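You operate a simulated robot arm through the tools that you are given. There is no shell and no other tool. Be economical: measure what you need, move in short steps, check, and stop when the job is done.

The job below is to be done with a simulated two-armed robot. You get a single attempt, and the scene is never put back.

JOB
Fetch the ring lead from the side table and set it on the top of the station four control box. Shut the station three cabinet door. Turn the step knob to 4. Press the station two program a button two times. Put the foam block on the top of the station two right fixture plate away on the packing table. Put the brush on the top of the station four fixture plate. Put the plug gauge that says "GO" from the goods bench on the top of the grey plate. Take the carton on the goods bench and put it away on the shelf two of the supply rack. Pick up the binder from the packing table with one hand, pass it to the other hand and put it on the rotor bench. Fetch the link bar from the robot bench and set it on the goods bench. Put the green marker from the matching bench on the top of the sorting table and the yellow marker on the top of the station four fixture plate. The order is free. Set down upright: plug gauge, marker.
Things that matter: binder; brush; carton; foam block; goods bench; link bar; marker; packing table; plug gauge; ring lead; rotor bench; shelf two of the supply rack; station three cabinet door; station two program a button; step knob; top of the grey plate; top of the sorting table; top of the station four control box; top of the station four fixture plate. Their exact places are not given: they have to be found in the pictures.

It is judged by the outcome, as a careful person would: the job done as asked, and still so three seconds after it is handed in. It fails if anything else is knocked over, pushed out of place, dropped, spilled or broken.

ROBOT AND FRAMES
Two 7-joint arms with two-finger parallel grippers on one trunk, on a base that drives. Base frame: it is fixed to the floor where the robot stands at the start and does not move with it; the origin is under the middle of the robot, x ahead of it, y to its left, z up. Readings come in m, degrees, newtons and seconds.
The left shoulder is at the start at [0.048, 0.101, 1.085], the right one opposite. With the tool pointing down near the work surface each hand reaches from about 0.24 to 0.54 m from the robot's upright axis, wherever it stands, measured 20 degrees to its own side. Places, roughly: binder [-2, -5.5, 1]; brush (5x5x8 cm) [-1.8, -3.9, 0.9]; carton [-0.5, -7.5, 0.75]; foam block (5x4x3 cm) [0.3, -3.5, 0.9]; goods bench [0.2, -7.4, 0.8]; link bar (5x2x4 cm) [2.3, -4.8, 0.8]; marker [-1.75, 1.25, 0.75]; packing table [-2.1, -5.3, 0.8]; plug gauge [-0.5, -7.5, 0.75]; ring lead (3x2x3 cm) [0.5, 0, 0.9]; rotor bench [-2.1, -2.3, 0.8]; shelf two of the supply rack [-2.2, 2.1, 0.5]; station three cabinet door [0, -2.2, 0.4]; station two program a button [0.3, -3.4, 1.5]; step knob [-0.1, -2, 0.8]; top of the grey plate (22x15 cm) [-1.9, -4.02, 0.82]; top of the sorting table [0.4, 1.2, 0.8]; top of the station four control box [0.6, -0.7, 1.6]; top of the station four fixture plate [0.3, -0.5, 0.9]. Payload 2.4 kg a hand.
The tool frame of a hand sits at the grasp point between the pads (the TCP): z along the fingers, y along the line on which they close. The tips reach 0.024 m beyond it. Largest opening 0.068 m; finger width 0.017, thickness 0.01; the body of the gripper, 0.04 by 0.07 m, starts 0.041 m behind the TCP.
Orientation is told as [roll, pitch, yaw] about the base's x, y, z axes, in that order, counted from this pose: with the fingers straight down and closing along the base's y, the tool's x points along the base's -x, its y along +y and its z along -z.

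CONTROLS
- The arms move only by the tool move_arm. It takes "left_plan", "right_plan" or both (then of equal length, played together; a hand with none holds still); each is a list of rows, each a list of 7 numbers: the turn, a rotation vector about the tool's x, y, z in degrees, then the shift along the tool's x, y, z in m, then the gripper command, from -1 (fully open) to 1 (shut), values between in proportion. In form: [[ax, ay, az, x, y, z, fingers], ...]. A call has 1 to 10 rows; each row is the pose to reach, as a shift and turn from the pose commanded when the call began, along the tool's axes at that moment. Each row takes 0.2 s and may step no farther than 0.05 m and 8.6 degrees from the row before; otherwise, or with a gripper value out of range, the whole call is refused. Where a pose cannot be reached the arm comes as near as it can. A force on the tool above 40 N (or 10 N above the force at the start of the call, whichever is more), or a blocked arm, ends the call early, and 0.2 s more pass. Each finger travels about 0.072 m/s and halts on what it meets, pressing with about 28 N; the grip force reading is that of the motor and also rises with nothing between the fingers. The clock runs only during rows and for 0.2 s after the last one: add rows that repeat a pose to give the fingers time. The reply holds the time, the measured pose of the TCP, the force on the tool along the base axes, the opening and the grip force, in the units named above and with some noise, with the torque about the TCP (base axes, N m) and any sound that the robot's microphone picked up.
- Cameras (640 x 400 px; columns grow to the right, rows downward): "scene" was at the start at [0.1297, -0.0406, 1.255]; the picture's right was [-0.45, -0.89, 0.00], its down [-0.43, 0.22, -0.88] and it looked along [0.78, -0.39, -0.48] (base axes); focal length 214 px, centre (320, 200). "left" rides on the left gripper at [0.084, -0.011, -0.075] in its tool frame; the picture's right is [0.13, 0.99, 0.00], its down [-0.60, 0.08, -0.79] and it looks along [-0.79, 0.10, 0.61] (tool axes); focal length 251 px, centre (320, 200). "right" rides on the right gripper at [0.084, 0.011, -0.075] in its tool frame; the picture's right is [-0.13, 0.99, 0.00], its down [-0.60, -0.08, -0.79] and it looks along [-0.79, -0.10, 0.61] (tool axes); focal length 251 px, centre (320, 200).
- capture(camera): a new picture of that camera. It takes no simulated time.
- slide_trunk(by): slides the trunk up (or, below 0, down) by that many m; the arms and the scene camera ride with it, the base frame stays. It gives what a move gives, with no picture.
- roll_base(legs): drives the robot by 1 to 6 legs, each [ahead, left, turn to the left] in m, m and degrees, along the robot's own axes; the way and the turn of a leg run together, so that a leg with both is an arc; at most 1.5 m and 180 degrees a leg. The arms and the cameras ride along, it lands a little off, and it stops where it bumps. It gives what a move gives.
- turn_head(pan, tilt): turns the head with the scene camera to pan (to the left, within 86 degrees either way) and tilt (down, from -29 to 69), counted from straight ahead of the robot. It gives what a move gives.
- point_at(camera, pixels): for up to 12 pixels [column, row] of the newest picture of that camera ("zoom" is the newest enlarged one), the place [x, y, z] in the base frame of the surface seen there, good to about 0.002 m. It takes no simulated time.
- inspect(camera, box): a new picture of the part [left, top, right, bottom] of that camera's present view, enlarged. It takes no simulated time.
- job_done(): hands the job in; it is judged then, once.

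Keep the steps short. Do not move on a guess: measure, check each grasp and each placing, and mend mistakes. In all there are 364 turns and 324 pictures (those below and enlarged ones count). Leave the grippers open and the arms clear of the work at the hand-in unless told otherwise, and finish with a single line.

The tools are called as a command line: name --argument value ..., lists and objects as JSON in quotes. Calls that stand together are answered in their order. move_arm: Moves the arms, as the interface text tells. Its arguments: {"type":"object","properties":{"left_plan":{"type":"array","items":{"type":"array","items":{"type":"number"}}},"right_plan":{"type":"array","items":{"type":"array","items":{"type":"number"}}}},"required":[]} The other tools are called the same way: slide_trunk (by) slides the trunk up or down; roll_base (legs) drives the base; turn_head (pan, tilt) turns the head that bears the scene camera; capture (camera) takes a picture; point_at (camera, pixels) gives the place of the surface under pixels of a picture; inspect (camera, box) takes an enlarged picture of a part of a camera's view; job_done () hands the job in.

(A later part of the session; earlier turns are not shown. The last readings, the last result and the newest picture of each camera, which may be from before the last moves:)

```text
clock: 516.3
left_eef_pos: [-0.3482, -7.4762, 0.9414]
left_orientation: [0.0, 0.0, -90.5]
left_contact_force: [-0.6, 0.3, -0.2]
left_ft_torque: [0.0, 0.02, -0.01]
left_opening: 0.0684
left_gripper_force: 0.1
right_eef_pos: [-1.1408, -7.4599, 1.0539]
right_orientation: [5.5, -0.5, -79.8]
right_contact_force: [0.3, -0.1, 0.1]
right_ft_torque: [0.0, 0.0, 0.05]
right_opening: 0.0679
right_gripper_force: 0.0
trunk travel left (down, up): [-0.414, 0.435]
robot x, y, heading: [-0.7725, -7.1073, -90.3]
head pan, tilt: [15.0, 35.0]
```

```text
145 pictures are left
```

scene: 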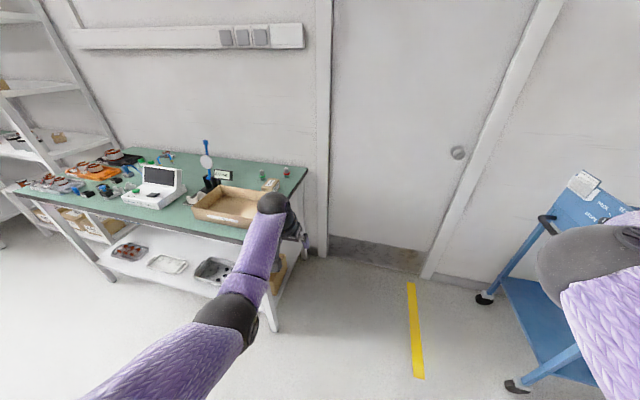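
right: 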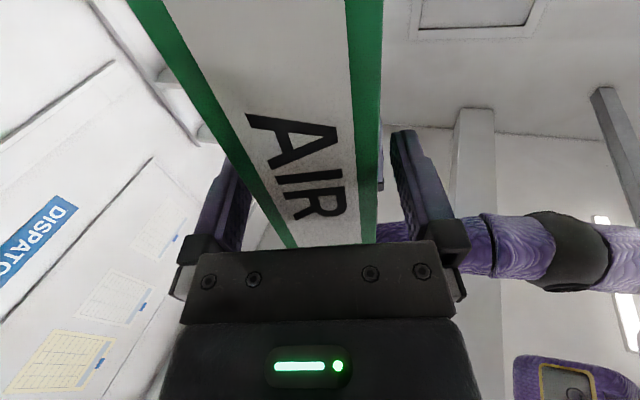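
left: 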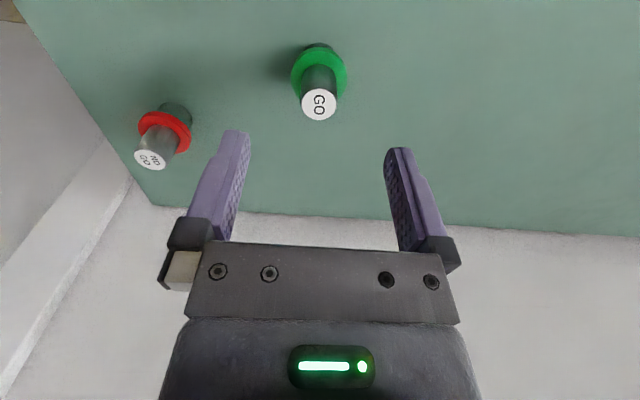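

Perfectly centred. Lower, grip, lift.

slide_trunk --by -0.062

move_arm --left_plan '[[0, 0, 0, 0, 0, 0, 1], [0, 0, 0, 0, 0, 0, 1], [0, 0, 0, 0, 0, 0, 1], [0, 0, 0, 0, 0, 0, 1]]'

slide_trunk --by 0.14

capture --camera "left"

```text
clock: 517.3
left_eef_pos: [-0.3486, -7.4768, 0.8785]
left_orientation: [-0.1, -0.1, -90.6]
left_contact_force: [0.7, 0.5, 0.4]
left_ft_torque: [0.06, 0.0, -0.02]
left_opening: 0.0681
left_gripper_force: 0.1
right_eef_pos: [-1.1402, -7.4605, 0.9913]
right_orientation: [5.5, -0.5, -79.8]
right_contact_force: [-0.3, 0.7, 0.4]
right_ft_torque: [-0.01, 0.01, 0.03]
right_opening: 0.0678
right_gripper_force: 0.0
trunk travel left (down, up): [-0.352, 0.497]
robot x, y, heading: [-0.7766, -7.1087, -90.1]
head pan, tilt: [15.0, 35.0]
```

```text
clock: 518.3
left_eef_pos: [-0.3465, -7.4762, 0.8787]
left_orientation: [0.0, -0.2, -90.6]
left_contact_force: [-0.1, -0.3, 1.6]
left_ft_torque: [0.0, 0.0, -0.01]
left_opening: 0.022
left_gripper_force: 27.7
right_eef_pos: [-1.1406, -7.4604, 0.993]
right_orientation: [5.5, -0.5, -79.7]
right_contact_force: [0.8, -0.5, 0.0]
right_ft_torque: [0.0, -0.02, 0.03]
right_opening: 0.0678
right_gripper_force: 0.0
trunk travel left (down, up): [-0.352, 0.497]
robot x, y, heading: [-0.7754, -7.1051, -90.0]
head pan, tilt: [15.0, 35.0]
```

```text
clock: 520.0
left_eef_pos: [-0.3479, -7.4776, 1.0178]
left_orientation: [0.0, 0.0, -90.6]
left_contact_force: [-1.1, -0.6, -1.6]
left_ft_torque: [0.01, 0.0, 0.01]
left_opening: 0.0219
left_gripper_force: 28.0
right_eef_pos: [-1.1387, -7.4606, 1.1321]
right_orientation: [5.5, -0.6, -79.6]
right_contact_force: [0.9, 0.0, -0.5]
right_ft_torque: [0.02, -0.05, 0.01]
right_opening: 0.0682
right_gripper_force: 0.1
trunk travel left (down, up): [-0.492, 0.357]
robot x, y, heading: [-0.773, -7.1072, -89.9]
head pan, tilt: [15.0, 35.0]
```

```text
144 pictures are left
```

left: 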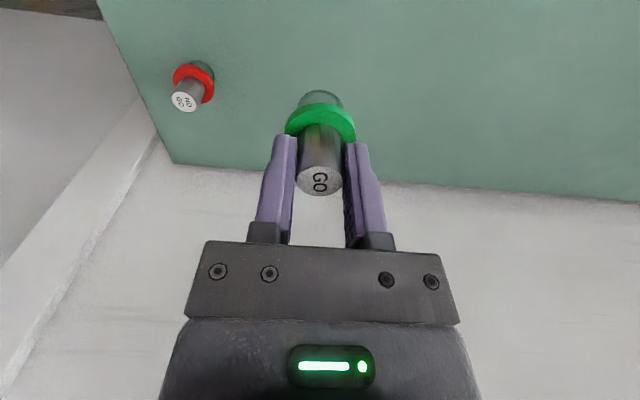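

GO gauge held. Now the carton with the right hand: move away from the bench end, turn to face +x, and yaw the right hand by -90°.

roll_base --legs '[[0, -0.12, 0], [0, 0, 90]]'

move_arm --right_plan '[[0, 0, 8.5, 0, 0, 0, -1], [0, 0, 17, 0, 0, 0, -1], [0, 0, 25.5, 0, 0, 0, -1], [-2, 0, 34, 0, 0, 0, -1], [-3, 0, 42.5, 0, 0, 0, -1], [-4, 0, 51, 0, 0, 0, -1], [-5, 0, 59.5, 0, 0, 0, -1], [-5, 0, 68, 0, 0, 0, -1], [-5, 0, 76.5, 0, 0, 0, -1], [-5, 0, 85, 0, 0, 0, -1]]'

turn_head --pan -20 --tilt 40

capture --camera "scene"

```text
clock: 525.1
left_eef_pos: [-0.5396, -6.6685, 1.0196]
left_orientation: [0.0, 0.1, 1.1]
left_contact_force: [-0.7, -0.2, -1.2]
left_ft_torque: [0.0, -0.01, -0.02]
left_opening: 0.0224
left_gripper_force: 28.3
right_eef_pos: [-0.5309, -7.4602, 1.1311]
right_orientation: [5.5, -0.4, 12.1]
right_contact_force: [1.2, 0.7, 0.0]
right_ft_torque: [0.0, 0.04, 0.01]
right_opening: 0.0682
right_gripper_force: 0.0
trunk travel left (down, up): [-0.492, 0.357]
robot x, y, heading: [-0.8963, -7.1081, 1.9]
head pan, tilt: [15.0, 35.0]
```

```text
refused: row 4 steps farther than a row can; nothing moved
```

```text
clock: 526.1
left_eef_pos: [-0.5399, -6.6685, 1.0186]
left_orientation: [0.0, 0.0, 1.1]
left_contact_force: [-0.8, 0.2, -2.0]
left_ft_torque: [-0.02, -0.01, 0.02]
left_opening: 0.0222
left_gripper_force: 28.7
right_eef_pos: [-0.5324, -7.4604, 1.1313]
right_orientation: [5.5, -0.4, 12.1]
right_contact_force: [0.9, -0.5, 0.7]
right_ft_torque: [0.0, 0.02, 0.0]
right_opening: 0.068
right_gripper_force: 0.1
trunk travel left (down, up): [-0.492, 0.357]
robot x, y, heading: [-0.8933, -7.1089, 1.8]
head pan, tilt: [-20.0, 40.0]
```

```text
143 pictures are left
```

scene: 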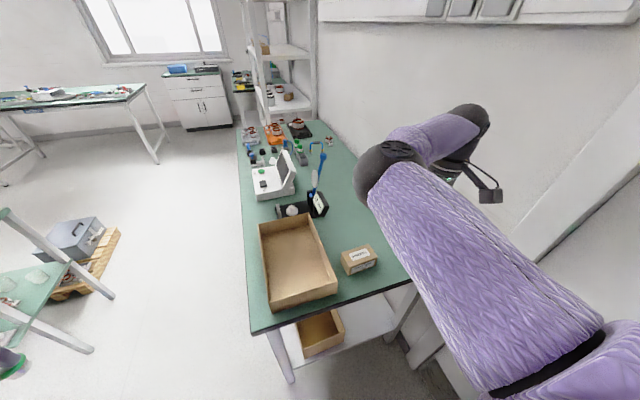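

move_arm --right_plan '[[5.5, 0, 0, 0, 0, 0, -1], [5.5, 0, 8, 0, 0, 0, -1], [5.5, 0, 16, 0, 0, 0, -1], [5.5, 0, 24, -0.01, 0.01, 0, -1], [5, 0, 32, -0.02, 0.02, 0, -1], [5, 0, 40, -0.03, 0.03, 0, -1], [4, 0, 48, -0.04, 0.04, 0, -1], [4, 0, 56, -0.05, 0.05, 0, -1], [3, 0, 64, -0.06, 0.06, 0, -1], [3, 0, 72, -0.07, 0.07, 0, -1]]'

```text
clock: 528.3
left_eef_pos: [-0.5407, -6.6675, 1.0182]
left_orientation: [-0.1, -0.1, 1.2]
left_contact_force: [-0.3, 0.2, -1.2]
left_ft_torque: [-0.03, 0.03, -0.01]
left_opening: 0.0222
left_gripper_force: 27.6
right_eef_pos: [-0.5198, -7.3808, 1.1404]
right_orientation: [-0.3, 3.4, -56.8]
right_contact_force: [-0.5, 0.2, 0.4]
right_ft_torque: [-0.01, -0.02, 0.01]
right_opening: 0.068
right_gripper_force: 0.1
right hand out of reach, approached as far as the arm can: row 9, 10
trunk travel left (down, up): [-0.492, 0.357]
robot x, y, heading: [-0.8922, -7.1116, 1.7]
head pan, tilt: [-20.0, 40.0]
```

move_arm --right_plan '[[0, 0, 0, 0, 0, 0.03, -1], [0, -1, 0, 0, 0, 0.06, -1], [0, -2, 4, 0, 0, 0.09, -1], [0, -3, 10, 0, 0, 0.11, -1], [0, -3.4, 17, 0, 0, 0.11, -1], [0, -3.4, 24, 0, 0, 0.11, -1], [0, -3.4, 31, 0, 0, 0.11, -1], [0, -3.4, 34, 0, 0, 0.11, -1], [0, -3.4, 34, 0, 0, 0.11, -1]]'

capture --camera "right"

```text
clock: 530.3
left_eef_pos: [-0.5389, -6.6691, 1.0193]
left_orientation: [0.0, 0.1, 1.2]
left_contact_force: [-0.1, -0.3, -1.1]
left_ft_torque: [0.04, 0.01, -0.05]
left_opening: 0.0222
left_gripper_force: 28.2
right_eef_pos: [-0.6325, -7.4301, 1.0241]
right_orientation: [-1.3, -0.5, -90.0]
right_contact_force: [0.9, -0.5, 1.0]
right_ft_torque: [0.01, -0.01, 0.01]
right_opening: 0.0681
right_gripper_force: 0.0
right hand out of reach, approached as far as the arm can: row 3, 4, 5, 6, 7, 8, 9
trunk travel left (down, up): [-0.492, 0.357]
robot x, y, heading: [-0.8901, -7.1088, 1.6]
head pan, tilt: [-20.0, 40.0]
```

```text
142 pictures are left
```

right: 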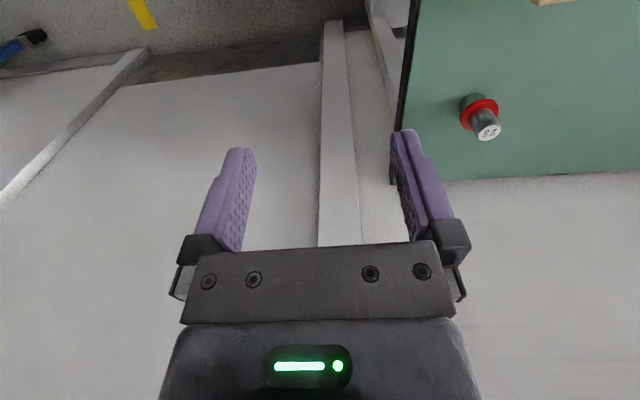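

The right hand can't comfortably take the carton here; I'll fetch it with the left later. Bring the GO gauge to the rework bench first.

roll_base --legs '[[0, 0.95, 0], [0, 0, 178.4], [0, -1.5, 0], [0, -0.65, 0]]'

turn_head --pan 0 --tilt 30

capture --camera "scene"

inspect --camera "scene" --box '[200, 150, 500, 300]'

```text
clock: 552.8
left_eef_pos: [-1.282, -4.4539, 1.0187]
left_orientation: [0.0, -0.1, 179.2]
left_contact_force: [0.0, 0.6, -0.7]
left_ft_torque: [0.0, 0.02, -0.03]
left_opening: 0.0221
left_gripper_force: 28.1
right_eef_pos: [-1.1637, -3.6943, 1.0237]
right_orientation: [-1.2, -0.2, 88.1]
right_contact_force: [0.6, 0.3, 0.3]
right_ft_torque: [0.0, 0.0, 0.0]
right_opening: 0.0679
right_gripper_force: 0.1
trunk travel left (down, up): [-0.492, 0.357]
robot x, y, heading: [-0.9112, -4.0257, 179.9]
head pan, tilt: [-20.0, 40.0]
```

```text
clock: 553.6
left_eef_pos: [-1.2823, -4.4539, 1.019]
left_orientation: [0.0, 0.0, 179.2]
left_contact_force: [1.3, -0.6, -2.5]
left_ft_torque: [-0.01, -0.01, -0.02]
left_opening: 0.0221
left_gripper_force: 28.3
right_eef_pos: [-1.1649, -3.6962, 1.0254]
right_orientation: [-1.2, -0.5, 88.1]
right_contact_force: [-0.5, 0.5, -0.4]
right_ft_torque: [-0.02, 0.02, -0.01]
right_opening: 0.0679
right_gripper_force: 0.0
trunk travel left (down, up): [-0.492, 0.357]
robot x, y, heading: [-0.9098, -4.0281, 179.6]
head pan, tilt: [0.0, 30.0]
```

```text
141 pictures are left
```

scene: 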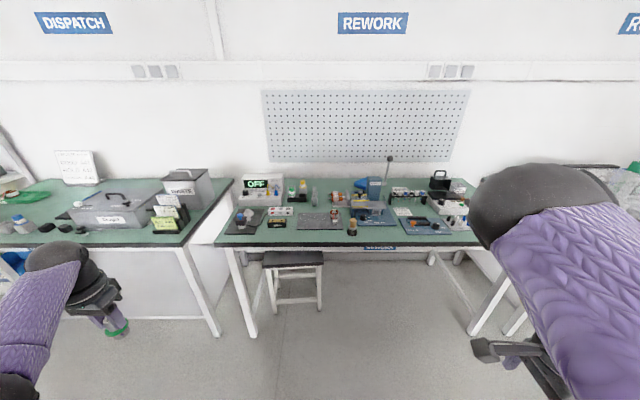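

```text
2.13 times, centred on (350, 225) of scene
```

zoom: 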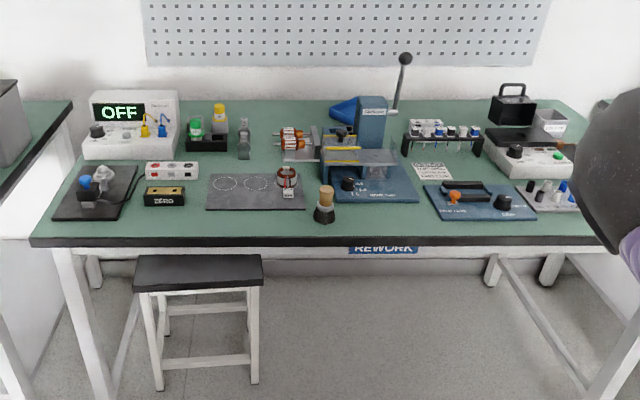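

inspect --camera "scene" --box '[275, 195, 385, 245]'

point_at --camera "zoom" --pixels '[[130, 170], [310, 170], [220, 95], [190, 100], [150, 120], [250, 130], [200, 150], [450, 130], [450, 160], [445, 180], [445, 205], [340, 130]]'

```text
5.82 times, centred on (330, 220) of scene
```

zoom: 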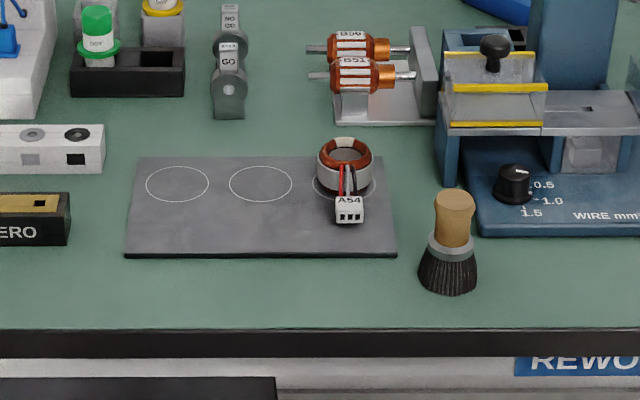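

```text
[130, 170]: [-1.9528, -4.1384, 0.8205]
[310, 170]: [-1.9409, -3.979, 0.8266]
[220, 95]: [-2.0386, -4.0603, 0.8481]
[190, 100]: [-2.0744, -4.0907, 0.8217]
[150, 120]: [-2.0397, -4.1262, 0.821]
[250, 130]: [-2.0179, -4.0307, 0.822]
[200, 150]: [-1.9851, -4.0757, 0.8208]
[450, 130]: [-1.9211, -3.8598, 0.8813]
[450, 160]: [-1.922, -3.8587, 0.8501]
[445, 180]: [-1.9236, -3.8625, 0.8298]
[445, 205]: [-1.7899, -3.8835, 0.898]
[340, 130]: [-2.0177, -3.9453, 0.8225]
```

point_at --camera "zoom" --pixels '[[177, 184], [261, 183], [220, 220], [130, 250], [388, 250], [160, 160], [454, 195], [454, 230], [448, 250], [448, 285], [437, 210], [472, 210]]'

```text
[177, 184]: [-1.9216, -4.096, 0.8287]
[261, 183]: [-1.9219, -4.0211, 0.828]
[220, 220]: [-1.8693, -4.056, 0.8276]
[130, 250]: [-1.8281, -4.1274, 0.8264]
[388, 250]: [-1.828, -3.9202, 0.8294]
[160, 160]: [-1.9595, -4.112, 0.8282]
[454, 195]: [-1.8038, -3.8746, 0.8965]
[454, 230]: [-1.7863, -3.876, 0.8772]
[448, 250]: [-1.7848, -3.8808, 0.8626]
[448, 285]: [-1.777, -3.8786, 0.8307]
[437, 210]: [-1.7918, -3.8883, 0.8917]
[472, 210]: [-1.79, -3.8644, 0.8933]
```

Plate top z 0.828, x -1.82…-1.965, y -3.915…-4.13; I'll set the gauge at about (-1.885, -4.06). Adjust the arm pose and drive in.

move_arm --left_plan '[[0, 0, 0, -0.02, -0.03, 0, 1], [0, 0, 0, -0.04, -0.06, 0, 1], [0, 0, 0, -0.06, -0.09, 0, 1], [0, 0, 0, -0.07, -0.12, 0, 1], [0, 0, 0, -0.07, -0.12, 0, 1]]'

roll_base --legs '[[0, -0.26, 0], [0.5, 0, 0]]'

capture --camera "left"

```text
clock: 554.8
left_eef_pos: [-1.3506, -4.3322, 1.0199]
left_orientation: [0.0, -0.1, 179.2]
left_contact_force: [0.2, 0.1, -0.6]
left_ft_torque: [0.02, 0.02, -0.03]
left_opening: 0.0222
left_gripper_force: 27.8
right_eef_pos: [-1.1651, -3.6955, 1.0247]
right_orientation: [-1.2, -0.5, 88.1]
right_contact_force: [-0.4, -0.2, 0.2]
right_ft_torque: [-0.03, -0.01, 0.0]
right_opening: 0.0682
right_gripper_force: 0.0
trunk travel left (down, up): [-0.492, 0.357]
robot x, y, heading: [-0.9158, -4.0245, 179.8]
head pan, tilt: [0.0, 30.0]
```

```text
clock: 559.2
left_eef_pos: [-1.8451, -4.0766, 1.0195]
left_orientation: [0.1, 0.0, 179.7]
left_contact_force: [-0.2, 0.7, -1.5]
left_ft_torque: [0.01, 0.0, -0.01]
left_opening: 0.0223
left_gripper_force: 28.4
right_eef_pos: [-1.6654, -3.4375, 1.0234]
right_orientation: [-1.3, -0.5, 88.6]
right_contact_force: [-0.6, 0.1, 0.0]
right_ft_torque: [-0.02, -0.02, -0.02]
right_opening: 0.0681
right_gripper_force: 0.0
trunk travel left (down, up): [-0.492, 0.357]
robot x, y, heading: [-1.4093, -3.7713, -180.0]
head pan, tilt: [0.0, 30.0]
```

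```text
138 pictures are left
```

left: 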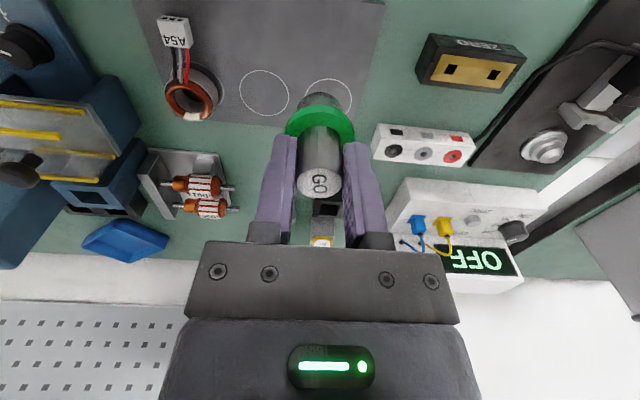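

move_arm --left_plan '[[0, 0, 0, -0.015, -0.006, 0, 1], [0, 0, 0, -0.03, -0.012, 0, 1], [0, 0, 0, -0.03, -0.012, 0, 1]]'

slide_trunk --by -0.11

capture --camera "left"

```text
clock: 560.0
left_eef_pos: [-1.8729, -4.0632, 1.0196]
left_orientation: [-0.1, 0.0, 179.7]
left_contact_force: [0.0, 0.5, -0.9]
left_ft_torque: [0.02, 0.0, 0.03]
left_opening: 0.0223
left_gripper_force: 28.1
left hand out of reach, approached as far as the arm can: row 2, 3
right_eef_pos: [-1.6655, -3.4366, 1.0239]
right_orientation: [-1.3, -0.5, 88.6]
right_contact_force: [0.0, -0.3, 0.6]
right_ft_torque: [-0.01, -0.01, -0.01]
right_opening: 0.0682
right_gripper_force: 0.1
trunk travel left (down, up): [-0.492, 0.357]
robot x, y, heading: [-1.4106, -3.7662, -179.9]
head pan, tilt: [0.0, 30.0]
```

```text
clock: 561.4
left_eef_pos: [-1.8713, -4.0634, 0.9111]
left_orientation: [0.0, -0.1, 179.7]
left_contact_force: [-0.5, -0.1, -1.3]
left_ft_torque: [0.05, -0.01, 0.01]
left_opening: 0.0221
left_gripper_force: 27.3
right_eef_pos: [-1.6652, -3.4371, 0.9144]
right_orientation: [-1.2, -0.4, 88.6]
right_contact_force: [-0.6, -0.2, 0.0]
right_ft_torque: [-0.04, -0.03, 0.03]
right_opening: 0.068
right_gripper_force: 0.1
trunk travel left (down, up): [-0.382, 0.467]
robot x, y, heading: [-1.4107, -3.7708, -179.8]
head pan, tilt: [0.0, 30.0]
```

```text
137 pictures are left
```

left: 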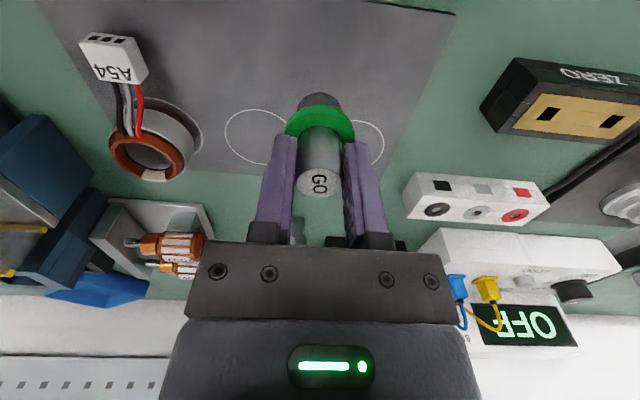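

slide_trunk --by -0.022

move_arm --left_plan '[[0, 0, 0, 0, 0, 0.002, 1], [0, 0, 0, 0, 0, 0.004, 1], [0, 0, 0, 0, 0, 0.004, 1]]'

```text
clock: 562.1
left_eef_pos: [-1.8716, -4.0639, 0.8881]
left_orientation: [0.1, -0.1, 179.7]
left_contact_force: [-0.7, 0.0, -2.0]
left_ft_torque: [0.03, -0.02, 0.01]
left_opening: 0.0221
left_gripper_force: 27.8
right_eef_pos: [-1.6652, -3.4362, 0.8919]
right_orientation: [-1.2, -0.4, 88.6]
right_contact_force: [0.5, -0.8, 0.3]
right_ft_torque: [0.02, -0.01, 0.01]
right_opening: 0.0681
right_gripper_force: 0.0
trunk travel left (down, up): [-0.36, 0.489]
robot x, y, heading: [-1.4081, -3.7674, -179.9]
head pan, tilt: [0.0, 30.0]
```

```text
clock: 562.9
left_eef_pos: [-1.8707, -4.0635, 0.8861]
left_orientation: [0.1, 0.1, 179.7]
left_contact_force: [0.6, -0.1, 2.0]
left_ft_torque: [0.03, 0.01, 0.0]
left_opening: 0.0224
left_gripper_force: 28.0
right_eef_pos: [-1.6645, -3.437, 0.8911]
right_orientation: [-1.3, -0.4, 88.6]
right_contact_force: [0.7, -0.7, 0.8]
right_ft_torque: [0.02, 0.02, -0.01]
right_opening: 0.068
right_gripper_force: 0.0
trunk travel left (down, up): [-0.36, 0.489]
robot x, y, heading: [-1.4085, -3.7656, -179.6]
head pan, tilt: [0.0, 30.0]
```

Contact. Release and rise.

move_arm --left_plan '[[0, 0, 0, 0, 0, 0, 0], [0, 0, 0, 0, 0, 0, -0.4], [0, 0, 0, 0, 0, 0, -0.5], [0, 0, 0, 0, 0, 0, -0.5]]'

slide_trunk --by 0.12

capture --camera "left"

```text
clock: 563.9
left_eef_pos: [-1.8709, -4.065, 0.8848]
left_orientation: [0.0, 0.1, 179.7]
left_contact_force: [-1.0, -0.2, 1.0]
left_ft_torque: [0.01, -0.03, 0.01]
left_opening: 0.0511
left_gripper_force: 0.1
right_eef_pos: [-1.665, -3.4374, 0.8913]
right_orientation: [-1.3, -0.5, 88.7]
right_contact_force: [-0.1, 0.0, 0.4]
right_ft_torque: [-0.02, 0.03, -0.03]
right_opening: 0.068
right_gripper_force: 0.1
trunk travel left (down, up): [-0.36, 0.489]
robot x, y, heading: [-1.4109, -3.7656, -179.9]
head pan, tilt: [0.0, 30.0]
```

```text
clock: 565.4
left_eef_pos: [-1.8715, -4.0628, 1.0048]
left_orientation: [-0.1, 0.0, 179.7]
left_contact_force: [0.5, -0.9, -0.4]
left_ft_torque: [-0.01, 0.0, 0.02]
left_opening: 0.0512
left_gripper_force: 0.1
right_eef_pos: [-1.6644, -3.4371, 1.0115]
right_orientation: [-1.3, -0.4, 88.6]
right_contact_force: [-0.9, -0.4, -0.6]
right_ft_torque: [-0.01, 0.0, -0.04]
right_opening: 0.0681
right_gripper_force: 0.1
trunk travel left (down, up): [-0.48, 0.369]
robot x, y, heading: [-1.4113, -3.7647, -179.7]
head pan, tilt: [0.0, 30.0]
```

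```text
136 pictures are left
```

left: 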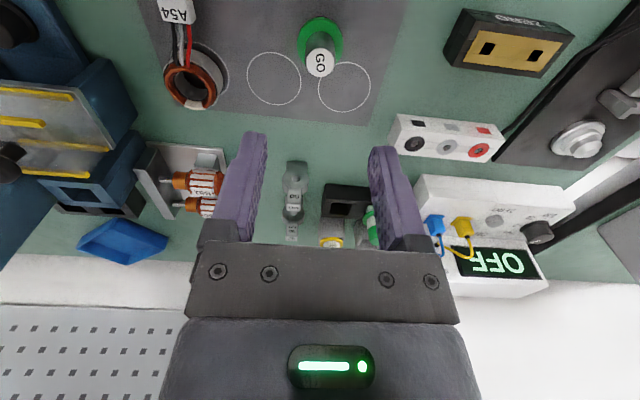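

GO gauge stands on the plate. Now the brush at about (-1.80, -3.876).

roll_base --legs '[[-0.07, 0, 0], [0, -0.187, 0]]'

capture --camera "left"

point_at --camera "left" --pixels '[[320, 80], [320, 95], [320, 110], [305, 95], [335, 95]]'

```text
clock: 567.5
left_eef_pos: [-1.8028, -3.8757, 1.0053]
left_orientation: [0.0, 0.1, 179.7]
left_contact_force: [0.1, -0.5, 0.1]
left_ft_torque: [0.01, 0.02, 0.01]
left_opening: 0.051
left_gripper_force: 0.1
right_eef_pos: [-1.5936, -3.2517, 1.0105]
right_orientation: [-1.3, -0.4, 88.7]
right_contact_force: [-0.1, -0.3, 0.5]
right_ft_torque: [0.0, -0.01, -0.03]
right_opening: 0.0679
right_gripper_force: 0.1
trunk travel left (down, up): [-0.48, 0.369]
robot x, y, heading: [-1.3408, -3.5794, -179.7]
head pan, tilt: [0.0, 30.0]
```

```text
135 pictures are left
```

left: 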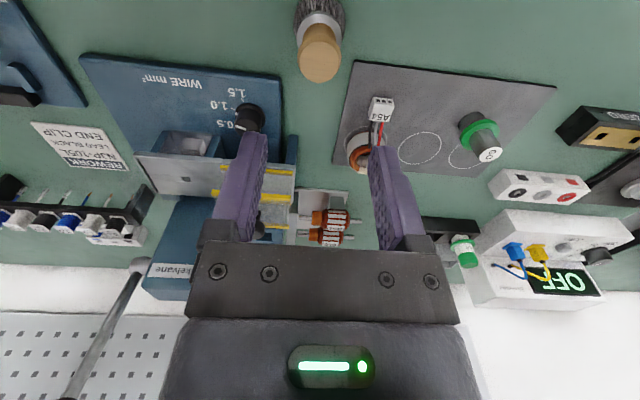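

```text
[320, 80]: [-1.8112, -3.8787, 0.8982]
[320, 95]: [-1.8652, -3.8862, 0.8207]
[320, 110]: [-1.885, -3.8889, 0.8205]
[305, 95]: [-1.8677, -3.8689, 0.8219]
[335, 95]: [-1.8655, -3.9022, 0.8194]
```

slide_trunk --by -0.117

capture --camera "left"

```text
clock: 569.0
left_eef_pos: [-1.8016, -3.8772, 0.8888]
left_orientation: [0.0, 0.0, 179.8]
left_contact_force: [0.0, 0.3, -0.4]
left_ft_torque: [-0.01, -0.02, -0.01]
left_opening: 0.0511
left_gripper_force: 0.0
right_eef_pos: [-1.5958, -3.2508, 0.8949]
right_orientation: [-1.2, -0.5, 88.5]
right_contact_force: [-0.5, 0.3, -0.8]
right_ft_torque: [0.0, 0.04, 0.06]
right_opening: 0.0676
right_gripper_force: 0.1
trunk travel left (down, up): [-0.363, 0.486]
robot x, y, heading: [-1.3403, -3.5814, -180.1]
head pan, tilt: [0.0, 30.0]
```

```text
134 pictures are left
```

left: 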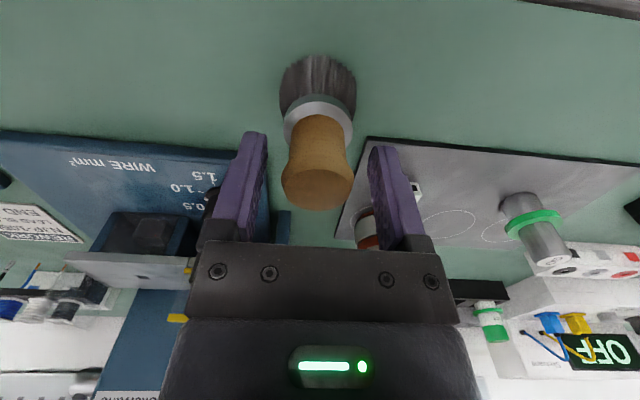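

move_arm --left_plan '[[0, 0, 0, 0, 0, 0, 1], [0, 0, 0, 0, 0, 0, 1], [0, 0, 0, 0, 0, 0, 1]]'

slide_trunk --by 0.15

capture --camera "left"

```text
clock: 569.8
left_eef_pos: [-1.8016, -3.8767, 0.8879]
left_orientation: [0.0, 0.0, 179.7]
left_contact_force: [0.3, -0.2, 0.3]
left_ft_torque: [-0.03, 0.0, 0.01]
left_opening: 0.0304
left_gripper_force: 27.4
right_eef_pos: [-1.595, -3.2507, 0.8955]
right_orientation: [-1.2, -0.5, 88.6]
right_contact_force: [-0.8, 1.0, 0.9]
right_ft_torque: [-0.03, -0.03, 0.02]
right_opening: 0.0674
right_gripper_force: 0.0
trunk travel left (down, up): [-0.363, 0.486]
robot x, y, heading: [-1.34, -3.5828, -179.8]
head pan, tilt: [0.0, 30.0]
```

```text
clock: 571.6
left_eef_pos: [-1.801, -3.8774, 1.0389]
left_orientation: [0.0, -0.3, 179.6]
left_contact_force: [0.3, 0.4, -1.1]
left_ft_torque: [-0.04, -0.02, 0.01]
left_opening: 0.0305
left_gripper_force: 27.5
right_eef_pos: [-1.5945, -3.2509, 1.0449]
right_orientation: [-1.3, -0.4, 88.7]
right_contact_force: [0.2, -0.1, 0.3]
right_ft_torque: [0.02, -0.03, 0.0]
right_opening: 0.0681
right_gripper_force: 0.0
trunk travel left (down, up): [-0.513, 0.336]
robot x, y, heading: [-1.3438, -3.5789, -179.6]
head pan, tilt: [0.0, 30.0]
```

```text
133 pictures are left
```

left: 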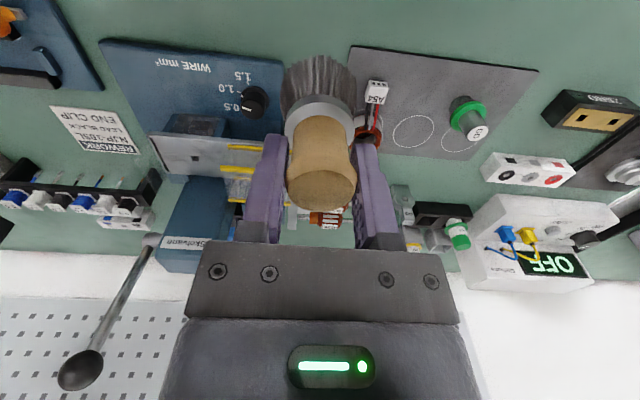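

Brush held. Back off, turn, travel to station four; re-pose the left hand nearer the centre line on the way.

roll_base --legs '[[-0.43, 0, 0], [0, 0, 179.6], [0, 1.45, 0], [0, 1.45, 0]]'

move_arm --left_plan '[[0, 0, 0, 0, -0.03, 0, 1], [0, 0, 0, 0, -0.06, 0, 1], [0, 0, 0, 0, -0.09, 0, 1], [0, 0, 0, 0, -0.12, 0, 1], [0, 0, 0, 0, -0.14, 0, 1]]'

turn_head --pan 0 --tilt 35

capture --camera "scene"

```text
clock: 595.1
left_eef_pos: [-0.4048, -0.3697, 1.0397]
left_orientation: [-0.1, -0.4, -0.2]
left_contact_force: [-0.3, 0.7, -0.3]
left_ft_torque: [0.03, 0.02, 0.01]
left_opening: 0.0304
left_gripper_force: 27.9
right_eef_pos: [-0.6097, -0.9947, 1.0447]
right_orientation: [-1.3, -0.5, -91.2]
right_contact_force: [-0.5, -0.1, -0.3]
right_ft_torque: [-0.01, 0.01, -0.02]
right_opening: 0.0679
right_gripper_force: 0.0
trunk travel left (down, up): [-0.513, 0.336]
robot x, y, heading: [-0.8649, -0.6651, 0.1]
head pan, tilt: [0.0, 30.0]
```

```text
clock: 596.3
left_eef_pos: [-0.4065, -0.5091, 1.0397]
left_orientation: [0.0, -0.3, -0.2]
left_contact_force: [0.1, 0.3, -0.1]
left_ft_torque: [0.01, 0.01, 0.03]
left_opening: 0.0303
left_gripper_force: 28.3
right_eef_pos: [-0.6081, -0.9956, 1.0447]
right_orientation: [-1.1, -0.4, -91.4]
right_contact_force: [-0.2, 0.8, 0.2]
right_ft_torque: [0.0, 0.04, -0.01]
right_opening: 0.068
right_gripper_force: 0.1
trunk travel left (down, up): [-0.513, 0.336]
robot x, y, heading: [-0.863, -0.6654, 0.0]
head pan, tilt: [0.0, 30.0]
```

```text
clock: 597.0
left_eef_pos: [-0.4063, -0.509, 1.0381]
left_orientation: [0.0, -0.3, -0.3]
left_contact_force: [0.6, 0.2, -1.0]
left_ft_torque: [0.04, -0.03, 0.01]
left_opening: 0.0305
left_gripper_force: 27.6
right_eef_pos: [-0.6106, -0.9941, 1.0454]
right_orientation: [-1.2, -0.5, -91.3]
right_contact_force: [0.5, 0.3, 0.2]
right_ft_torque: [-0.03, -0.02, 0.02]
right_opening: 0.068
right_gripper_force: 0.1
trunk travel left (down, up): [-0.513, 0.336]
robot x, y, heading: [-0.8663, -0.6682, 0.3]
head pan, tilt: [0.0, 35.0]
```

```text
132 pictures are left
```

scene: 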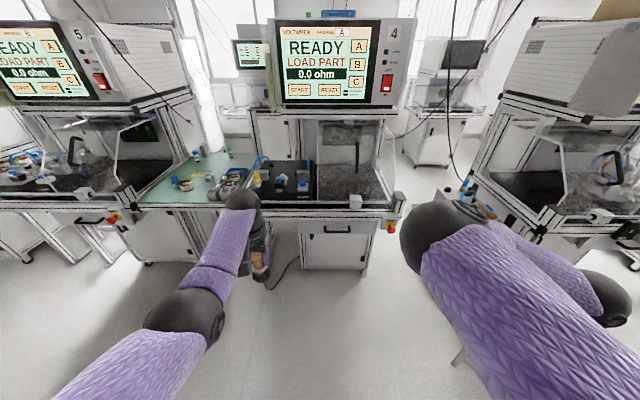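

inspect --camera "scene" --box '[235, 140, 335, 210]'

point_at --camera "zoom" --pixels '[[380, 150], [330, 170], [350, 130], [420, 150], [300, 130], [300, 200], [370, 200], [345, 200], [420, 200], [460, 180], [320, 145], [340, 110]]'

point_at --camera "scene" --pixels '[[320, 105], [320, 112], [320, 116], [320, 121], [290, 112], [275, 116]]'

```text
5.71 times, centred on (285, 175) of scene
```

zoom: 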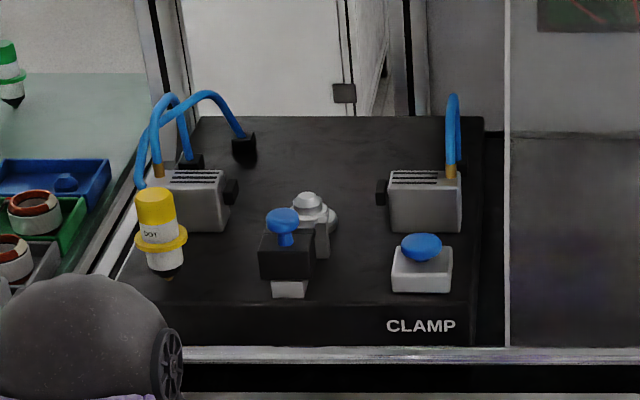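

```text
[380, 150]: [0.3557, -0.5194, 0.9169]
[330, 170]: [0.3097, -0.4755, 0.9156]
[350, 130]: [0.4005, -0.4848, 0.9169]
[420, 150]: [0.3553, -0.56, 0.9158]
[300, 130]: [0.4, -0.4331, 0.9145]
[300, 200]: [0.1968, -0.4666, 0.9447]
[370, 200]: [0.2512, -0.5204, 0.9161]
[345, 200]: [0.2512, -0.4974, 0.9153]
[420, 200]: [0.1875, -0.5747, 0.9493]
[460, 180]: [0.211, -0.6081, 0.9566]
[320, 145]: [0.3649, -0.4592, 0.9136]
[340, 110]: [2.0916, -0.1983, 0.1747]
```

```text
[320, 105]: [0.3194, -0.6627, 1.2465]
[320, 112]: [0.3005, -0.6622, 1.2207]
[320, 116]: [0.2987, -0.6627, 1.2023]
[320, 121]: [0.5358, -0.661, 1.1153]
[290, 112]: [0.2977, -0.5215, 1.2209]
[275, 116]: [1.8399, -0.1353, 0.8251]
```

point_at --camera "zoom" --pixels '[[353, 275], [314, 270], [392, 280], [353, 300], [353, 235], [305, 290], [330, 250], [385, 215], [395, 262], [315, 240]]'

```text
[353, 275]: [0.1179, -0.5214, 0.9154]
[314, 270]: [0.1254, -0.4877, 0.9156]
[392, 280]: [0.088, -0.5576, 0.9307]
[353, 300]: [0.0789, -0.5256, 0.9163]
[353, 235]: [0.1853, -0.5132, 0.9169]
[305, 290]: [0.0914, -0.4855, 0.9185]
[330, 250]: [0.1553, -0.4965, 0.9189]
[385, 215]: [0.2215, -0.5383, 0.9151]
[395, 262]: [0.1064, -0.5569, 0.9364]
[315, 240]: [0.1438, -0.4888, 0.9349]
```

Gap between the two clamps: y -0.488…-0.558, centre (0.125, -0.5225). Raise slightly, drive in.

slide_trunk --by 0.04

roll_base --legs '[[0, -0.014, -0.2], [0.53, 0, 0]]'

capture --camera "left"

```text
clock: 597.8
left_eef_pos: [-0.4044, -0.5099, 1.0795]
left_orientation: [0.1, -0.3, -0.3]
left_contact_force: [-0.9, 0.7, -0.3]
left_ft_torque: [0.01, -0.02, 0.0]
left_opening: 0.0305
left_gripper_force: 28.1
right_eef_pos: [-0.609, -0.9961, 1.0847]
right_orientation: [-1.2, -0.4, -91.2]
right_contact_force: [1.0, -0.4, 0.2]
right_ft_torque: [0.0, 0.03, -0.01]
right_opening: 0.0681
right_gripper_force: 0.1
trunk travel left (down, up): [-0.553, 0.296]
robot x, y, heading: [-0.866, -0.6662, 0.2]
head pan, tilt: [0.0, 35.0]
```

```text
clock: 601.2
left_eef_pos: [0.1261, -0.5275, 1.0797]
left_orientation: [0.0, -0.3, -0.7]
left_contact_force: [0.1, -0.4, -0.8]
left_ft_torque: [0.0, -0.03, -0.03]
left_opening: 0.0305
left_gripper_force: 28.3
right_eef_pos: [-0.0813, -1.0121, 1.0845]
right_orientation: [-1.2, -0.5, -91.7]
right_contact_force: [0.4, -0.1, -0.1]
right_ft_torque: [0.01, -0.03, -0.01]
right_opening: 0.0678
right_gripper_force: 0.1
trunk travel left (down, up): [-0.553, 0.296]
robot x, y, heading: [-0.3347, -0.682, -0.2]
head pan, tilt: [0.0, 35.0]
```

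```text
130 pictures are left
```

left: 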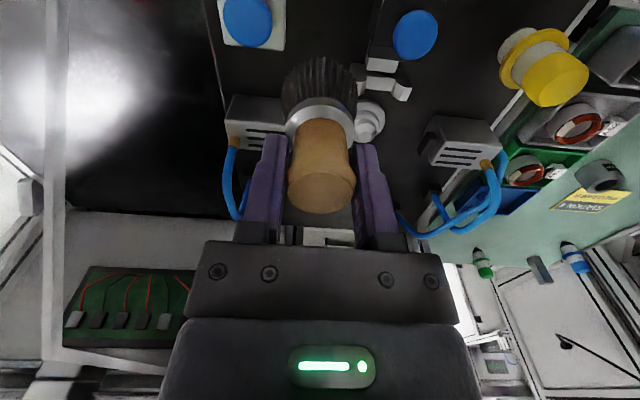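

move_arm --left_plan '[[0, 0, 0, 0, 0.002, 0, 1], [0, 0, 0, 0, 0.005, 0, 1], [0, 0, 0, 0, 0.005, 0, 1]]'

slide_trunk --by -0.06

capture --camera "left"

```text
clock: 602.0
left_eef_pos: [0.1257, -0.5234, 1.08]
left_orientation: [0.1, -0.3, -0.8]
left_contact_force: [0.9, -0.5, -0.6]
left_ft_torque: [0.01, 0.02, 0.06]
left_opening: 0.0304
left_gripper_force: 28.5
right_eef_pos: [-0.0822, -1.0108, 1.0852]
right_orientation: [-1.3, -0.3, -91.8]
right_contact_force: [-0.2, -0.3, -0.3]
right_ft_torque: [0.01, 0.0, 0.03]
right_opening: 0.0677
right_gripper_force: 0.0
trunk travel left (down, up): [-0.553, 0.296]
robot x, y, heading: [-0.3348, -0.6844, -0.2]
head pan, tilt: [0.0, 35.0]
```

```text
clock: 603.0
left_eef_pos: [0.1262, -0.5227, 1.0185]
left_orientation: [0.0, -0.2, -0.8]
left_contact_force: [-0.1, -0.3, -1.3]
left_ft_torque: [0.01, 0.01, 0.0]
left_opening: 0.0305
left_gripper_force: 28.5
right_eef_pos: [-0.0813, -1.0122, 1.025]
right_orientation: [-1.2, -0.4, -91.8]
right_contact_force: [-0.4, 0.3, -0.5]
right_ft_torque: [0.05, 0.04, 0.01]
right_opening: 0.0682
right_gripper_force: 0.2
trunk travel left (down, up): [-0.493, 0.356]
robot x, y, heading: [-0.3334, -0.6774, -0.2]
head pan, tilt: [0.0, 35.0]
```

```text
129 pictures are left
```

left: 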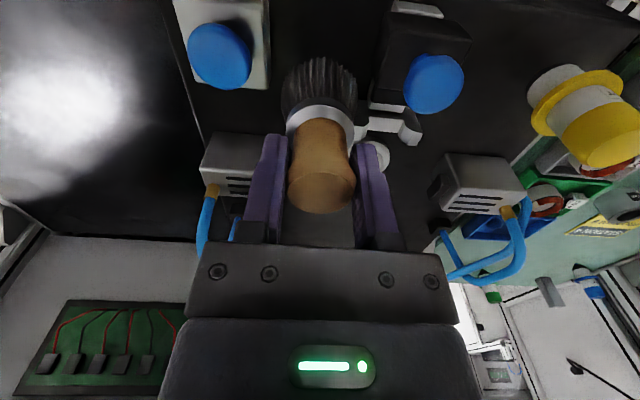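

slide_trunk --by -0.034

move_arm --left_plan '[[0, 0, 0, 0, 0, 0.002, 1], [0, 0, 0, 0, 0, 0.004, 1]]'

capture --camera "left"

```text
clock: 603.8
left_eef_pos: [0.1261, -0.5236, 0.9858]
left_orientation: [0.1, -0.4, -0.8]
left_contact_force: [0.0, 0.3, -0.4]
left_ft_torque: [0.04, 0.02, 0.0]
left_opening: 0.0303
left_gripper_force: 28.2
right_eef_pos: [-0.0817, -1.012, 0.9912]
right_orientation: [-1.1, -0.4, -91.8]
right_contact_force: [0.9, -0.4, 0.4]
right_ft_torque: [0.01, -0.03, -0.02]
right_opening: 0.0678
right_gripper_force: 0.1
trunk travel left (down, up): [-0.459, 0.39]
robot x, y, heading: [-0.3336, -0.6819, 0.0]
head pan, tilt: [0.0, 35.0]
```

```text
clock: 604.4
left_eef_pos: [0.1268, -0.5224, 0.9832]
left_orientation: [0.2, -0.4, -0.7]
left_contact_force: [1.9, 0.1, 13.0]
left_ft_torque: [0.16, 0.1, -0.02]
left_opening: 0.0304
left_gripper_force: 27.9
right_eef_pos: [-0.0827, -1.0127, 0.9893]
right_orientation: [-1.2, -0.4, -91.7]
right_contact_force: [0.6, -0.2, -0.1]
right_ft_torque: [0.01, -0.02, 0.0]
right_opening: 0.068
right_gripper_force: 0.1
trunk travel left (down, up): [-0.459, 0.39]
robot x, y, heading: [-0.3311, -0.6813, -0.2]
head pan, tilt: [0.0, 35.0]
```

```text
128 pictures are left
```

left: 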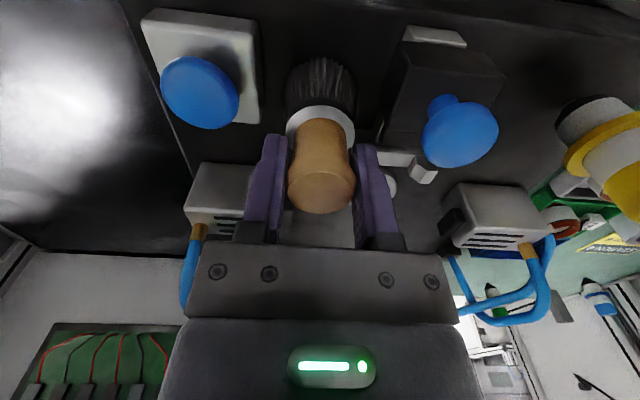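

move_arm --left_plan '[[0, 0, 0, 0, 0, 0, 0], [0, 0, 0, 0, 0, 0, -0.2], [0, 0, 0, 0, 0, 0, -0.2]]'

slide_trunk --by 0.1

capture --camera "left"

```text
clock: 605.2
left_eef_pos: [0.1265, -0.5228, 0.9798]
left_orientation: [0.0, -0.2, -0.9]
left_contact_force: [-0.5, -2.8, -2.9]
left_ft_torque: [-0.15, 0.0, 0.04]
left_opening: 0.0386
left_gripper_force: 0.0
right_eef_pos: [-0.0816, -1.0128, 0.9898]
right_orientation: [-1.2, -0.4, -91.8]
right_contact_force: [0.4, 0.8, -0.5]
right_ft_torque: [0.0, -0.01, 0.0]
right_opening: 0.0677
right_gripper_force: 0.0
trunk travel left (down, up): [-0.459, 0.39]
robot x, y, heading: [-0.3374, -0.6804, -0.3]
head pan, tilt: [0.0, 35.0]
```

```text
clock: 606.5
left_eef_pos: [0.126, -0.5226, 1.0809]
left_orientation: [0.0, -0.3, -0.8]
left_contact_force: [0.8, 0.0, -0.3]
left_ft_torque: [-0.04, -0.04, -0.01]
left_opening: 0.0407
left_gripper_force: 0.0
right_eef_pos: [-0.0822, -1.0124, 1.0896]
right_orientation: [-1.1, -0.4, -91.7]
right_contact_force: [-0.2, 0.0, -0.2]
right_ft_torque: [-0.01, -0.01, -0.01]
right_opening: 0.0677
right_gripper_force: 0.0
trunk travel left (down, up): [-0.559, 0.29]
robot x, y, heading: [-0.3389, -0.6806, -0.1]
head pan, tilt: [0.0, 35.0]
```

```text
127 pictures are left
```

left: 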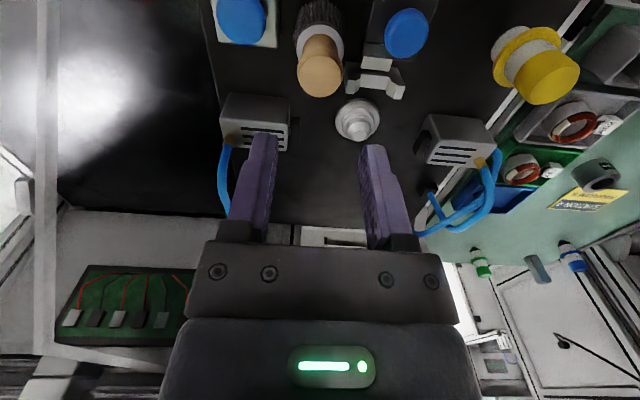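

Brush stands on the plate. Now the carton: drive back down the aisle facing -y, and re-pose the left hand outward.

roll_base --legs '[[-0.58, 0, 0], [0, 0, -90], [1.45, 0, 0], [1.45, 0, 0], [1.45, 0, 0], [1.2, 0, 0]]'

move_arm --left_plan '[[0, 0, 0, 0, 0.03, 0, -1], [0, 0, 0, 0.01, 0.06, 0, -1], [0, 0, 0, 0.02, 0.09, 0, -1], [0, 0, 0, 0.03, 0.12, 0, -1], [0, 0, 0, 0.04, 0.15, 0, -1], [0, 0, 0, 0.05, 0.18, 0, -1], [0, 0, 0, 0.06, 0.21, 0, -1], [0, 0, 0, 0.075, 0.24, 0, -1], [0, 0, 0, 0.09, 0.27, 0, -1], [0, 0, 0, 0.09, 0.27, 0, -1]]'

turn_head --pan 20 --tilt 35

capture --camera "scene"

```text
clock: 639.7
left_eef_pos: [-0.8604, -6.6636, 1.0813]
left_orientation: [0.0, -0.2, -91.2]
left_contact_force: [-0.1, 0.7, -0.6]
left_ft_torque: [-0.05, 0.04, 0.03]
left_opening: 0.041
left_gripper_force: 0.1
right_eef_pos: [-1.3484, -6.4515, 1.09]
right_orientation: [-1.2, -0.4, 177.8]
right_contact_force: [0.5, 0.2, -0.1]
right_ft_torque: [-0.04, 0.01, 0.0]
right_opening: 0.068
right_gripper_force: 0.0
trunk travel left (down, up): [-0.559, 0.29]
robot x, y, heading: [-1.0177, -6.2007, -90.8]
head pan, tilt: [0.0, 35.0]
```

```text
clock: 641.9
left_eef_pos: [-0.5877, -6.58, 1.0793]
left_orientation: [0.0, -0.3, -91.2]
left_contact_force: [-0.6, 0.8, -0.1]
left_ft_torque: [-0.01, -0.03, -0.01]
left_opening: 0.0684
left_gripper_force: 0.1
right_eef_pos: [-1.3495, -6.4508, 1.0914]
right_orientation: [-1.2, -0.4, 177.8]
right_contact_force: [0.4, 0.5, 0.2]
right_ft_torque: [0.01, 0.02, -0.03]
right_opening: 0.0678
right_gripper_force: 0.1
trunk travel left (down, up): [-0.559, 0.29]
robot x, y, heading: [-1.0165, -6.2004, -90.3]
head pan, tilt: [0.0, 35.0]
```

```text
clock: 642.7
left_eef_pos: [-0.5889, -6.5789, 1.0808]
left_orientation: [0.0, -0.4, -91.2]
left_contact_force: [0.3, 0.1, 0.8]
left_ft_torque: [0.0, -0.01, -0.01]
left_opening: 0.0683
left_gripper_force: 0.1
right_eef_pos: [-1.348, -6.4513, 1.0902]
right_orientation: [-1.2, -0.5, 177.7]
right_contact_force: [-0.2, -0.3, 0.7]
right_ft_torque: [-0.01, 0.01, 0.01]
right_opening: 0.068
right_gripper_force: 0.1
trunk travel left (down, up): [-0.559, 0.29]
robot x, y, heading: [-1.0145, -6.2013, -90.8]
head pan, tilt: [20.0, 35.0]
```

```text
126 pictures are left
```

scene: 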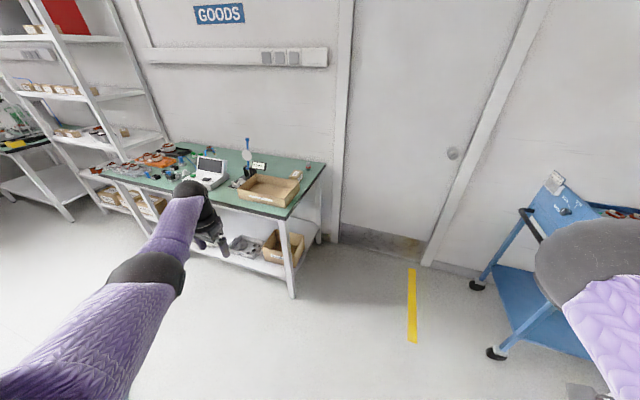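

roll_base --legs '[[0, 0.13, 0.8], [0.785, 0, 0]]'

capture --camera "left"

```text
clock: 647.8
left_eef_pos: [-0.457, -7.3572, 1.0796]
left_orientation: [0.0, -0.3, -90.7]
left_contact_force: [0.7, -0.4, -0.4]
left_ft_torque: [0.04, -0.01, 0.05]
left_opening: 0.0681
left_gripper_force: 0.2
right_eef_pos: [-1.2184, -7.2342, 1.0896]
right_orientation: [-1.1, -0.5, 178.2]
right_contact_force: [-0.4, -0.5, 0.5]
right_ft_torque: [0.01, -0.02, 0.0]
right_opening: 0.068
right_gripper_force: 0.1
trunk travel left (down, up): [-0.559, 0.29]
robot x, y, heading: [-0.8863, -6.9842, -90.3]
head pan, tilt: [20.0, 35.0]
```

```text
125 pictures are left
```

left: 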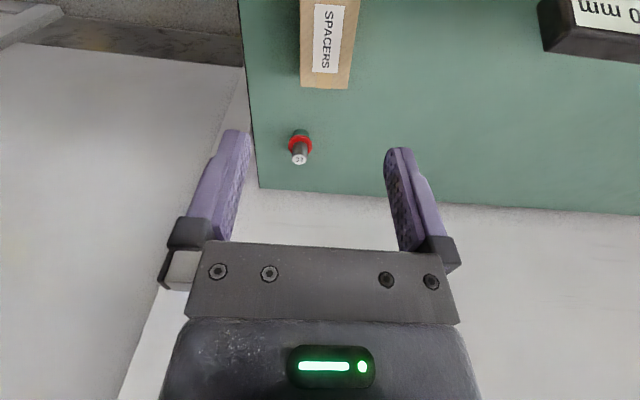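

point_at --camera "left" --pixels '[[303, 20], [357, 20], [328, 20], [303, 70], [350, 70], [328, 75], [328, 5]]'

```text
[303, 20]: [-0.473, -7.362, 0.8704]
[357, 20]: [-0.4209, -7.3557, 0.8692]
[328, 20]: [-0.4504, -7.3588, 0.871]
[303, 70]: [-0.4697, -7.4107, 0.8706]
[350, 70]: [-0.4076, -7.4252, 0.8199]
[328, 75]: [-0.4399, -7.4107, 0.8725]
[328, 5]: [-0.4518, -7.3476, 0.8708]
```

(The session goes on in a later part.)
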